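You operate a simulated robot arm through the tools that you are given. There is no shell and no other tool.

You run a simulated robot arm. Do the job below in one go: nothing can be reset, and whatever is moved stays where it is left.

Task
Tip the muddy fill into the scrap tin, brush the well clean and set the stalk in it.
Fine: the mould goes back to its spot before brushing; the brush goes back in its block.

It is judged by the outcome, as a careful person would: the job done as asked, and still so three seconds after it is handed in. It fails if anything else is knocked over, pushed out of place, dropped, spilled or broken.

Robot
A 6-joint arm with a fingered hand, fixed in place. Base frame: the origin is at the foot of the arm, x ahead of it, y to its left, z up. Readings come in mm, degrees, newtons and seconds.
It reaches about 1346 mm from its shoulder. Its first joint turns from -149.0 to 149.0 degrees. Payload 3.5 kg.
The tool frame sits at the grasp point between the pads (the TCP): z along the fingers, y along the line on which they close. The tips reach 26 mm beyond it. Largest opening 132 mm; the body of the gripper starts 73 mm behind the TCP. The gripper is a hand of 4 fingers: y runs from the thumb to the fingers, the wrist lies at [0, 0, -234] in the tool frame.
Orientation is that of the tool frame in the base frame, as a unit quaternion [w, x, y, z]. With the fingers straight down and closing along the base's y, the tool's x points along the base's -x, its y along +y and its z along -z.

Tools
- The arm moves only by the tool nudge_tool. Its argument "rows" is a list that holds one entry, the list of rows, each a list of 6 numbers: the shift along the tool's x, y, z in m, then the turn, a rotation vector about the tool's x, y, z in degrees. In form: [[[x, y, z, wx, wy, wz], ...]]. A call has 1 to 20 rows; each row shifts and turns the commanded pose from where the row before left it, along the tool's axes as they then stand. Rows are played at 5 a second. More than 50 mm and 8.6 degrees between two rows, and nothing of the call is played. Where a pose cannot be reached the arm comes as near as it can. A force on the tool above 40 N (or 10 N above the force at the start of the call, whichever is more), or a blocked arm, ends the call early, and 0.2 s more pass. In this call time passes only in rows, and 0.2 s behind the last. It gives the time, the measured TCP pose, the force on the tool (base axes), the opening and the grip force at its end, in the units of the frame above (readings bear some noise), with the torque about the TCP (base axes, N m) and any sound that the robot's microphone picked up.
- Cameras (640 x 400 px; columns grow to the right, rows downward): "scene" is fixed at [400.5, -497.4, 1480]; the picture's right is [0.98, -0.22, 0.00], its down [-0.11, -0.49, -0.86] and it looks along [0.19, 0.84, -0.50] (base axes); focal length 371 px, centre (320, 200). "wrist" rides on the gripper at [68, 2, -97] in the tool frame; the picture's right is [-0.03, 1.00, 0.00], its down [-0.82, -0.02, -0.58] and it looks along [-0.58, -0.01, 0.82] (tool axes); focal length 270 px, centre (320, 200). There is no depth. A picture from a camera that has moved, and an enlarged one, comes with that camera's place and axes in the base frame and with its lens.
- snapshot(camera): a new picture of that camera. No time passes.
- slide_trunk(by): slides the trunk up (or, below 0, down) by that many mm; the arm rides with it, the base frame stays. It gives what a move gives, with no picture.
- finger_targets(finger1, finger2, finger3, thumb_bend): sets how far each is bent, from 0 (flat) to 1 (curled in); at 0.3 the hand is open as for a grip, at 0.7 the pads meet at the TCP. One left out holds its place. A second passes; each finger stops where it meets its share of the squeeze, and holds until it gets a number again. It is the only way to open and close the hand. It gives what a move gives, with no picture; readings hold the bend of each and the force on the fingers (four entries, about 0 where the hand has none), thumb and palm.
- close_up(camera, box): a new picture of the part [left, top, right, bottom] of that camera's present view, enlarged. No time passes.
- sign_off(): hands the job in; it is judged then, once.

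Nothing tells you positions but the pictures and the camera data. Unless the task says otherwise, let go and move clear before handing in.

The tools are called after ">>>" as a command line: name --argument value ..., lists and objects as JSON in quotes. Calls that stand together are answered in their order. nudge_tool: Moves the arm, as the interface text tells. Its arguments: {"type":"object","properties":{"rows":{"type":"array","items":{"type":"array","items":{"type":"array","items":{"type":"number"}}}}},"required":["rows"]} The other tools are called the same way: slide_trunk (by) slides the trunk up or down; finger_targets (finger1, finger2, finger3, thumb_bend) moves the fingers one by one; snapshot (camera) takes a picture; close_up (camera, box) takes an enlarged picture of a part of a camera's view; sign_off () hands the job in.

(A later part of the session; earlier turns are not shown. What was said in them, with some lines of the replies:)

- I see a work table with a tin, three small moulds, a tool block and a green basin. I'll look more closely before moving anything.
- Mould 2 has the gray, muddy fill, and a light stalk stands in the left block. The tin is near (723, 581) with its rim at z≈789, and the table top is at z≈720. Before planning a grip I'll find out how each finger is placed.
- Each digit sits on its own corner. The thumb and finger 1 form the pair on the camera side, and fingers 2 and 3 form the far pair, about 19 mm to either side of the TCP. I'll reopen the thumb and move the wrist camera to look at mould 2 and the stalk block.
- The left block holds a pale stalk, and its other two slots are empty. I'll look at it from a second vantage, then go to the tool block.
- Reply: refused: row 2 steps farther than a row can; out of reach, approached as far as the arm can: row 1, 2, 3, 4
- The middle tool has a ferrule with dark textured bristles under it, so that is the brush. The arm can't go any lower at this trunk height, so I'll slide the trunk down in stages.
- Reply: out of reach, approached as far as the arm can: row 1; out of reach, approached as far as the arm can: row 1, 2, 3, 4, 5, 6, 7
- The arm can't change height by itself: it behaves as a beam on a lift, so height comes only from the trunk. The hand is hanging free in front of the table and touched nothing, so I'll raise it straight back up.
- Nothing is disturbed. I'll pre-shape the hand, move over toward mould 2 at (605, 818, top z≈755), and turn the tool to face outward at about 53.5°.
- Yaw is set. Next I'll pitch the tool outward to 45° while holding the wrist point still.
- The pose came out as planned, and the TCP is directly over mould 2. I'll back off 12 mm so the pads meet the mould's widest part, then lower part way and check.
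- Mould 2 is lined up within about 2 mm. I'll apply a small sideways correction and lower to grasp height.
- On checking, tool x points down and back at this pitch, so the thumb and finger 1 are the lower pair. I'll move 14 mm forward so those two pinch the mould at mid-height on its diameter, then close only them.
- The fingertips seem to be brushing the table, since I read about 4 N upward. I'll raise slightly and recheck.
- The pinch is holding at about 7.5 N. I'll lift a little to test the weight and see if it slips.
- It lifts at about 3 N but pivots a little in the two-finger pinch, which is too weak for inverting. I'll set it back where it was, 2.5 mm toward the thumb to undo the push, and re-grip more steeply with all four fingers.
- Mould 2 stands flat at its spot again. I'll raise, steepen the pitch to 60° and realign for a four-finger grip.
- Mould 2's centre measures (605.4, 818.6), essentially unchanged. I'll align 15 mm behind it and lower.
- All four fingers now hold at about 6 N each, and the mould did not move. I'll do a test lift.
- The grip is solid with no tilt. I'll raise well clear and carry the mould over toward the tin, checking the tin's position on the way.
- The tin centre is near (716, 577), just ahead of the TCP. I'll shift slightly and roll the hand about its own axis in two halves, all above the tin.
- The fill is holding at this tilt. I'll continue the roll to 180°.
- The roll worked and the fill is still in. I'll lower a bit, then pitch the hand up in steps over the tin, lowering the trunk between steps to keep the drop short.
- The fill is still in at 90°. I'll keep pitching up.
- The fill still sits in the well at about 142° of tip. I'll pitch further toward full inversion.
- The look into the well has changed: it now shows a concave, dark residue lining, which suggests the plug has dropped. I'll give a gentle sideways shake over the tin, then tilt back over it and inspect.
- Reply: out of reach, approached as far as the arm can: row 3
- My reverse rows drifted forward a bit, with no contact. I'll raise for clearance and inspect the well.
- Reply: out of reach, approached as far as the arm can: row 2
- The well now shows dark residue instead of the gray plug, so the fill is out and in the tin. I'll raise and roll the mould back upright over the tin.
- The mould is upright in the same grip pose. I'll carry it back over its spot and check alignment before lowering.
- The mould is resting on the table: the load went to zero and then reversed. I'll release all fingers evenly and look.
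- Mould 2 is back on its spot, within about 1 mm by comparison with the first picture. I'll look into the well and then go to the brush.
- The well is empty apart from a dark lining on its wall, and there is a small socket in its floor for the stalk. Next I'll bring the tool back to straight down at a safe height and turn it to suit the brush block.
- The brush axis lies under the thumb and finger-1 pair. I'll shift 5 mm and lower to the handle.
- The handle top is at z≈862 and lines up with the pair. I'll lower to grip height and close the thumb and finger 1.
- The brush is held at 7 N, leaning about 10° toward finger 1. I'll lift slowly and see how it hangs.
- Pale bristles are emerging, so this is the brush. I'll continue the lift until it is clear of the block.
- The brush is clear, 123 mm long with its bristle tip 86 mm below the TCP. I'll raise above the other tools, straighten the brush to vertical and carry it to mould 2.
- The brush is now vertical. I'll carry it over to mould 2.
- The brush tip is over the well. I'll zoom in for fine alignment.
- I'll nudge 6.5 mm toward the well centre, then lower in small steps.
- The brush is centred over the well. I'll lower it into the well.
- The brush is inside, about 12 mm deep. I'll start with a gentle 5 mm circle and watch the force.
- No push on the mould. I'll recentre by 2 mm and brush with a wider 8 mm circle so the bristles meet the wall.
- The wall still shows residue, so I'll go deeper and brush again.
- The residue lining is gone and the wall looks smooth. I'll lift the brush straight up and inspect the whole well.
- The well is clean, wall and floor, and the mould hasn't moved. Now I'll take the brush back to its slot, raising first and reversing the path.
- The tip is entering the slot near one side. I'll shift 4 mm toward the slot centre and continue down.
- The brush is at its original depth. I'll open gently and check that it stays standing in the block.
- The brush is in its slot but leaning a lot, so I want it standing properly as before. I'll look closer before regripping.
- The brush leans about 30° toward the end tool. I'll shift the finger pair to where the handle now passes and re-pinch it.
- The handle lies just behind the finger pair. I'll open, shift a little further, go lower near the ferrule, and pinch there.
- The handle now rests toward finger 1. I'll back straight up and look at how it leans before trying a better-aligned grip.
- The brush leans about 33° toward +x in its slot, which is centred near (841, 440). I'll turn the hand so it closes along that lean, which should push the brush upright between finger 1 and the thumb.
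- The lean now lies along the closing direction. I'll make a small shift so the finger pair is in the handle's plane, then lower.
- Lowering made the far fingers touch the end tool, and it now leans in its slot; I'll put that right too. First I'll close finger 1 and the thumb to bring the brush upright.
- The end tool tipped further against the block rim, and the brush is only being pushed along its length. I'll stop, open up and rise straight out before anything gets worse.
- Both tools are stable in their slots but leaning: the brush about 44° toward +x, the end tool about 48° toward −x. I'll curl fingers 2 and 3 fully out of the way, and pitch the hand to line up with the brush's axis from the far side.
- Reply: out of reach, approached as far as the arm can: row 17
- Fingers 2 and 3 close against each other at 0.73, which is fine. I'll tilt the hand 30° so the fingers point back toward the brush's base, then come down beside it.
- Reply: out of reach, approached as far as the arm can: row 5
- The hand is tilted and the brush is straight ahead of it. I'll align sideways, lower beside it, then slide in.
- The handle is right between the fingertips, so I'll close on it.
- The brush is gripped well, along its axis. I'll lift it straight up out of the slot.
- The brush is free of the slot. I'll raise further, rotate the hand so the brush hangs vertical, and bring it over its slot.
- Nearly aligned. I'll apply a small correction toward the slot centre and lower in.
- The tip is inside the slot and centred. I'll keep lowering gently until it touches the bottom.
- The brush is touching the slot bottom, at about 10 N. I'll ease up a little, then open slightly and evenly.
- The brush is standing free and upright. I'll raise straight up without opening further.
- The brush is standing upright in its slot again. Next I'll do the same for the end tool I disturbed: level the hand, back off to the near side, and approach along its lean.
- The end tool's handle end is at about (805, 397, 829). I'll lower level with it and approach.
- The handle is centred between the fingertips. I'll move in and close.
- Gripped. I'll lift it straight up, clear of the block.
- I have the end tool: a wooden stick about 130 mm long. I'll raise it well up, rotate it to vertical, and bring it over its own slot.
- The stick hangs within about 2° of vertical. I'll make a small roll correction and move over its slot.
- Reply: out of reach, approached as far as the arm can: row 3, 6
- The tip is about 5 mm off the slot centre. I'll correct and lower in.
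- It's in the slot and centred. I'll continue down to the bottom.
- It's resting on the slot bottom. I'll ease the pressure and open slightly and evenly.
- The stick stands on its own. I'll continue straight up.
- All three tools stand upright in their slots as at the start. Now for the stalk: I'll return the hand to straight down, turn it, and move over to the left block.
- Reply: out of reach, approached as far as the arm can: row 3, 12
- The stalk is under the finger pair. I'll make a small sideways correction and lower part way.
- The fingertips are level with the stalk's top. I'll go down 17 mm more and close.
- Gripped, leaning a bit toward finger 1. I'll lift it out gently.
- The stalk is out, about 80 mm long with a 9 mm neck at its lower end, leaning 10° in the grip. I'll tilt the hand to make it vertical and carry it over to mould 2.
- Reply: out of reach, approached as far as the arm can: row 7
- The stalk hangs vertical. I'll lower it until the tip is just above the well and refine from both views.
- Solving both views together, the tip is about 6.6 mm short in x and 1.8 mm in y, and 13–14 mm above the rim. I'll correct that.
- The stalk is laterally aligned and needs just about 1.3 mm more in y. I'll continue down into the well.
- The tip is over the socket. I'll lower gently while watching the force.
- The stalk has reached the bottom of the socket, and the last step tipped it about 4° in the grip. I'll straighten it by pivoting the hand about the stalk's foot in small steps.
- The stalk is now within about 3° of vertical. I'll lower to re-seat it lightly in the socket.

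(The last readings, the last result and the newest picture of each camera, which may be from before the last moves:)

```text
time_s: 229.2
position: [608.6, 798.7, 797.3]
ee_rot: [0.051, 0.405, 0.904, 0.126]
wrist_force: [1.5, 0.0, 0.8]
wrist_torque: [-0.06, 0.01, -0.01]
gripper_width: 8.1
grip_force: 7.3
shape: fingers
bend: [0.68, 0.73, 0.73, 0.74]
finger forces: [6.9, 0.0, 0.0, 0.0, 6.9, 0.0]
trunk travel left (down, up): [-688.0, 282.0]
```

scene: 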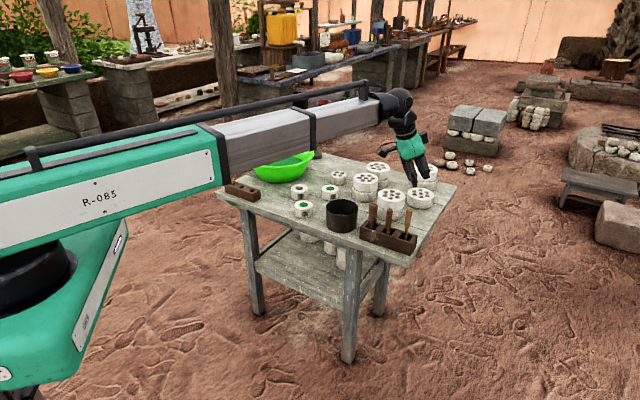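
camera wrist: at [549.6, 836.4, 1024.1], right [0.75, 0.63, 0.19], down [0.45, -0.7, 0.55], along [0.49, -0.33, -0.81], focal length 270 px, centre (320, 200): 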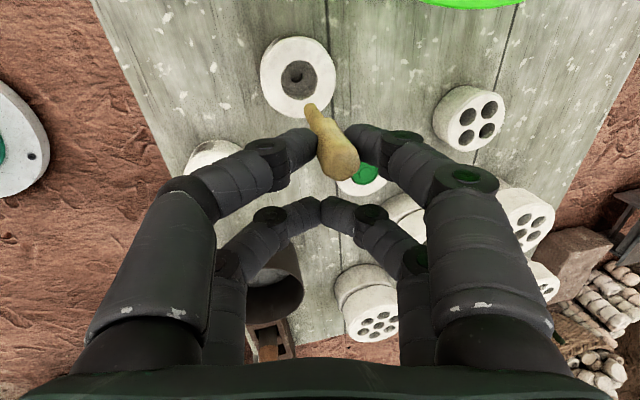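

>>> slide_trunk --by -1

>>> slide_trunk --by -1

>>> close_up --camera "wrist" --box '[230, 50, 410, 220]'

>>> close_up --camera "scene" --box '[295, 172, 315, 197]'

```text
time_s: 229.7
position: [607.1, 798.4, 795.7]
ee_rot: [0.05, 0.406, 0.904, 0.125]
wrist_force: [-1.0, 1.2, 1.7]
wrist_torque: [0.07, -0.01, 0.04]
gripper_width: 7.9
grip_force: 7.0
shape: fingers
bend: [0.67, 0.73, 0.73, 0.74]
finger forces: [7.3, 0.1, 0.1, 0.0, 7.2, 0.0]
trunk travel left (down, up): [-687.0, 283.0]
```

```text
time_s: 230.2
position: [608.4, 797.3, 794.7]
ee_rot: [0.051, 0.406, 0.904, 0.126]
wrist_force: [0.0, -0.3, 3.6]
wrist_torque: [0.06, -0.03, -0.04]
gripper_width: 7.7
grip_force: 7.9
shape: fingers
bend: [0.67, 0.73, 0.73, 0.75]
finger forces: [7.7, 0.1, 0.0, 0.0, 7.8, 0.0]
trunk travel left (down, up): [-686.0, 284.0]
```

```text
2.35 times, centred on (320, 135) of wrist
camera zoom: at [545.7, 831.1, 890.0], right [0.74, 0.62, 0.27], down [0.42, -0.73, 0.54], along [0.53, -0.29, -0.8], focal length 636 px, centre (320, 353)
```

zoom: 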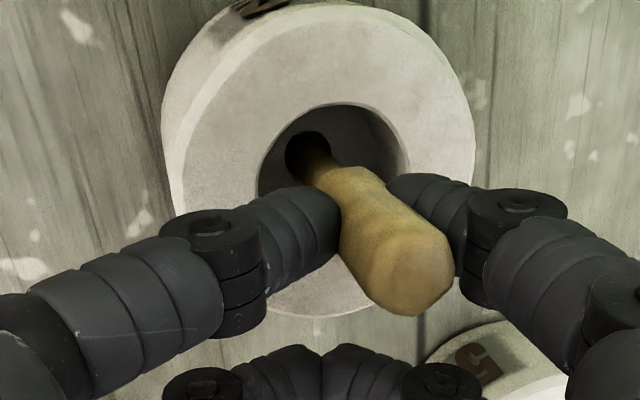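

```text
16.00 times, centred on (305, 184) of scene
camera zoom: at [400.5, -497.4, 1480.0], right [0.98, -0.22, 0.0], down [-0.11, -0.49, -0.86], along [0.19, 0.84, -0.5], focal length 5934 px, centre (560, 448)
```

zoom: 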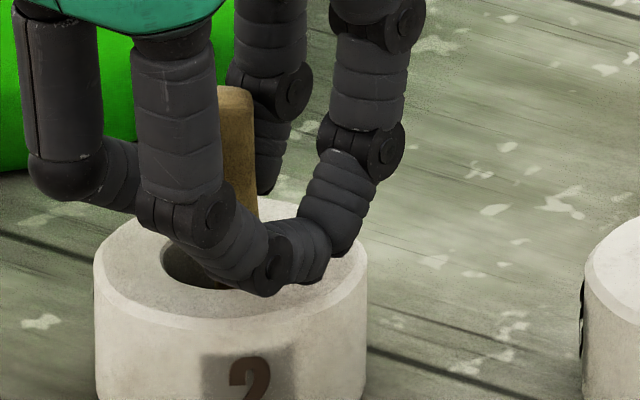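

The stalk is seated, with light contact at its foot. I'll open evenly.

>>> finger_targets --finger1 0.6 --thumb_bend 0.66

>>> close_up --camera "wrist" --box '[230, 50, 410, 220]'

>>> close_up --camera "scene" --box '[290, 165, 320, 205]'

```text
time_s: 231.2
position: [609.3, 798.4, 796.5]
ee_rot: [0.05, 0.406, 0.904, 0.125]
wrist_force: [1.1, 0.5, 0.2]
wrist_torque: [0.02, 0.0, 0.03]
gripper_width: 22.3
grip_force: 0.0
shape: fingers
bend: [0.6, 0.73, 0.73, 0.66]
finger forces: [0.0, 0.1, 0.0, 0.1, 0.0, 0.0]
trunk travel left (down, up): [-686.0, 284.0]
```

```text
2.35 times, centred on (320, 135) of wrist
camera zoom: at [545.9, 831.3, 889.6], right [0.74, 0.62, 0.27], down [0.42, -0.73, 0.54], along [0.53, -0.29, -0.8], focal length 636 px, centre (320, 353)
```

zoom: 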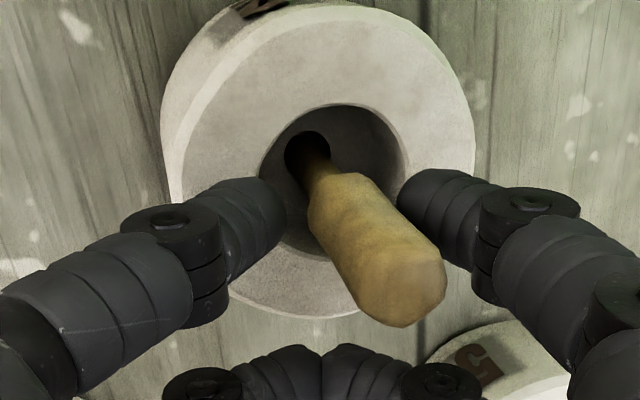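

```text
10.00 times, centred on (305, 185) of scene
camera zoom: at [400.5, -497.4, 1480.0], right [0.98, -0.22, 0.0], down [-0.11, -0.49, -0.86], along [0.19, 0.84, -0.5], focal length 3709 px, centre (470, 350)
```

zoom: 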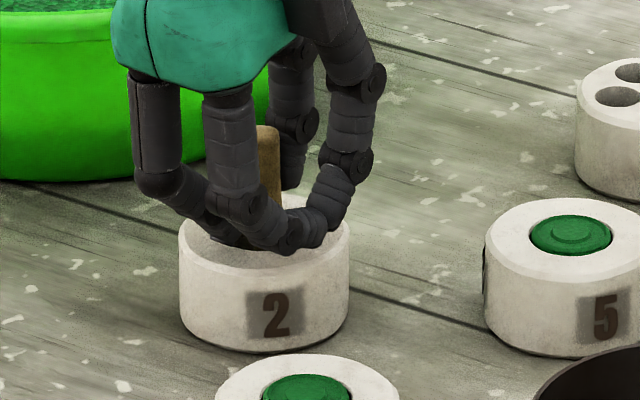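

The stalk stays up by itself. I'll open a bit more and rise straight up.

>>> finger_targets --finger1 0.54 --thumb_bend 0.58

>>> slide_trunk --by 15

>>> close_up --camera "wrist" --box '[230, 50, 410, 220]'

>>> close_up --camera "scene" --box '[290, 165, 320, 205]'

```text
time_s: 232.2
position: [608.4, 797.6, 795.2]
ee_rot: [0.051, 0.406, 0.904, 0.126]
wrist_force: [0.5, 0.7, 7.6]
wrist_torque: [0.08, 0.11, 0.03]
gripper_width: 40.0
grip_force: 4.2
shape: fingers
bend: [0.54, 0.73, 0.73, 0.6]
finger forces: [0.0, 0.1, 0.0, 0.1, 7.8, 0.0]
trunk travel left (down, up): [-686.0, 284.0]
```

```text
time_s: 232.8
position: [609.0, 798.5, 810.9]
ee_rot: [0.05, 0.407, 0.904, 0.126]
wrist_force: [0.1, -0.1, 0.4]
wrist_torque: [0.0, -0.02, -0.01]
gripper_width: 46.6
grip_force: 0.0
shape: fingers
bend: [0.54, 0.73, 0.73, 0.57]
finger forces: [0.1, 0.1, 0.0, 0.0, 0.0, 0.1]
trunk travel left (down, up): [-701.0, 269.0]
```

```text
2.35 times, centred on (320, 135) of wrist
camera zoom: at [545.9, 831.2, 904.6], right [0.74, 0.62, 0.27], down [0.42, -0.73, 0.54], along [0.53, -0.29, -0.8], focal length 636 px, centre (320, 353)
```

zoom: 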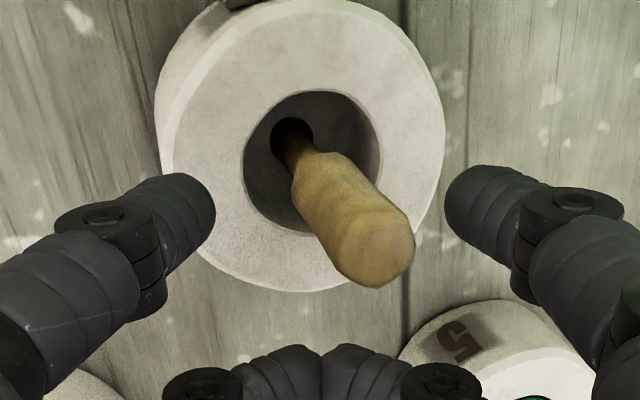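

```text
10.00 times, centred on (305, 185) of scene
camera zoom: at [400.5, -497.4, 1480.0], right [0.98, -0.22, 0.0], down [-0.11, -0.49, -0.86], along [0.19, 0.84, -0.5], focal length 3709 px, centre (470, 350)
```

zoom: 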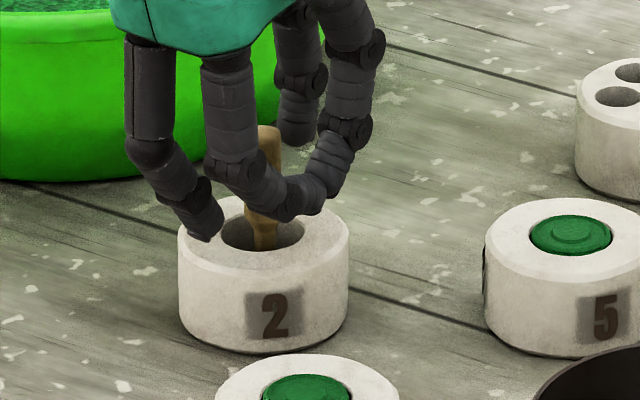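

The thumb briefly rested on the mould's top, but nothing moved. I'll continue straight up and clear.

>>> slide_trunk --by 120

>>> snapshot --camera "wrist"

>>> close_up --camera "scene" --box '[280, 160, 340, 210]'

>>> close_up --camera "wrist" --box '[240, 20, 400, 140]'

```text
time_s: 234.3
position: [609.1, 797.6, 930.5]
ee_rot: [0.05, 0.406, 0.904, 0.126]
wrist_force: [-0.8, 0.8, -0.6]
wrist_torque: [-0.01, 0.0, 0.0]
gripper_width: 46.5
grip_force: 0.0
shape: fingers
bend: [0.54, 0.73, 0.73, 0.57]
finger forces: [0.0, 0.1, 0.0, 0.0, 0.1, 0.0]
trunk travel left (down, up): [-821.0, 149.0]
```

```text
taken
camera wrist: at [546.0, 831.3, 1024.5], right [0.74, 0.62, 0.27], down [0.42, -0.73, 0.54], along [0.53, -0.29, -0.8], focal length 270 px, centre (320, 200)
```

wrist: 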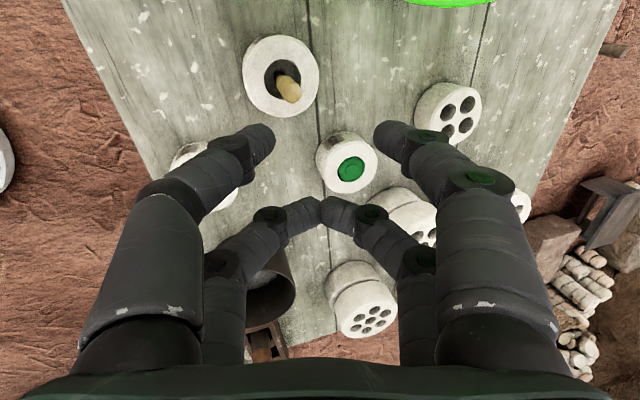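

```text
8.00 times, centred on (310, 185) of scene
camera zoom: at [400.5, -497.4, 1480.0], right [0.98, -0.22, 0.0], down [-0.11, -0.49, -0.86], along [0.19, 0.84, -0.5], focal length 2967 px, centre (400, 320)
```

zoom: 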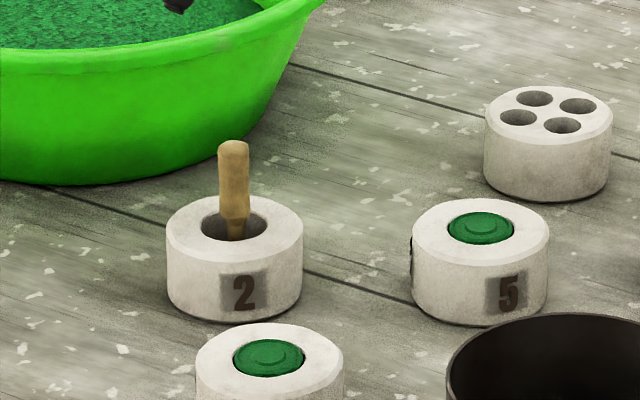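

```text
3.33 times, centred on (320, 80) of wrist
camera zoom: at [546.0, 831.3, 1024.5], right [0.74, 0.62, 0.27], down [0.42, -0.73, 0.54], along [0.53, -0.29, -0.8], focal length 901 px, centre (320, 600)
```

zoom: 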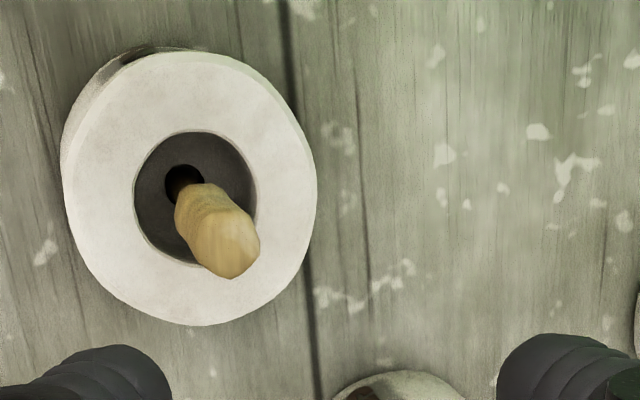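

The stalk stands upright in the clean well. I'll move the hand away from the table and do a final check of everything.

>>> slide_trunk --by 80

>>> nudge_tool --rows '[[[0, -0.0404, 0, 0, 0, 0], [0, -0.0404, 0, 0, 0, 0], [0, -0.0404, 0, 0, 0, 0], [0, -0.0404, 0, 0, 0, 0]]]'

>>> snapshot --camera "scene"

>>> close_up --camera "scene" --box '[280, 150, 440, 250]'

>>> close_up --camera "scene" --box '[210, 130, 330, 205]'

```text
time_s: 235.5
position: [608.5, 798.2, 1009.6]
ee_rot: [0.051, 0.407, 0.904, 0.126]
wrist_force: [0.0, -0.5, 0.4]
wrist_torque: [0.01, -0.03, 0.0]
gripper_width: 46.5
grip_force: 0.1
shape: fingers
bend: [0.54, 0.73, 0.73, 0.57]
finger forces: [0.0, 0.0, 0.0, 0.0, 0.1, 0.1]
trunk travel left (down, up): [-901.0, 69.0]
```

```text
time_s: 236.5
position: [490.2, 695.9, 1011.5]
ee_rot: [0.05, 0.406, 0.904, 0.125]
wrist_force: [-0.2, 0.5, -0.4]
wrist_torque: [0.0, -0.03, -0.01]
gripper_width: 46.6
grip_force: 0.1
shape: fingers
bend: [0.54, 0.73, 0.73, 0.57]
finger forces: [0.0, 0.1, 0.1, 0.0, 0.0, 0.0]
out of reach, approached as far as the arm can: row 1, 2, 3, 4
trunk travel left (down, up): [-901.0, 69.0]
```

```text
taken
```

scene: 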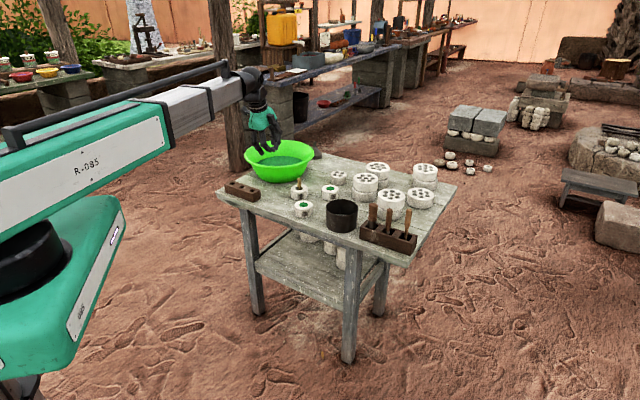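

```text
4.00 times, centred on (360, 200) of scene
camera zoom: at [400.5, -497.4, 1480.0], right [0.98, -0.22, 0.0], down [-0.11, -0.49, -0.86], along [0.19, 0.84, -0.5], focal length 1484 px, centre (160, 200)
```

zoom: 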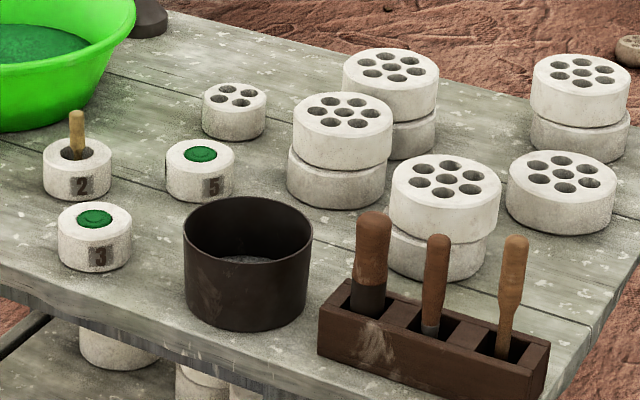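

```text
5.33 times, centred on (270, 168) of scene
camera zoom: at [400.5, -497.4, 1480.0], right [0.98, -0.22, 0.0], down [-0.11, -0.49, -0.86], along [0.19, 0.84, -0.5], focal length 1978 px, centre (587, 373)
```

zoom: 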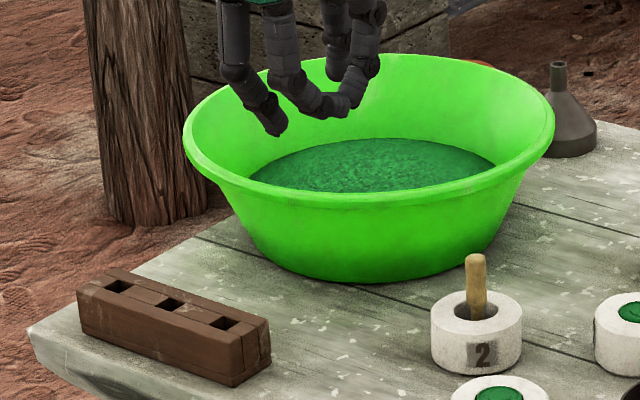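

The fill is in the tin and mould 2 is back on its spot with a clean well and the stalk standing in it. The brush and the other tools stand in their block as they did at the start, and nothing else is out of place. The hand is clear, so I'm handing in.

>>> sign_off

```text
The job is handed in.
```

I've handed the job in. Mould 2's muddy fill is in the scrap tin, its well is brushed clean, and the stalk stands upright in the socket at the bottom.

- **Mould 2:** I set it back on its spot before brushing. In the last pictures it is within about 1 mm of where it started.
- **Brush:** it is back in its slot. On the first return it ended up leaning about 45°, so I took it out again and set it upright.
- **Wooden stick next to the brush:** while fixing the brush I knocked this tool, and it tipped over inside its slot. It never left the block; I picked it up and stood it upright in the same slot.
- **Thumb on the mould:** as I let go of the stalk, the thumb pressed briefly on top of mould 2. Neither the mould nor the stalk moved.

In the final pictures everything else on the table looks as it did at the start.
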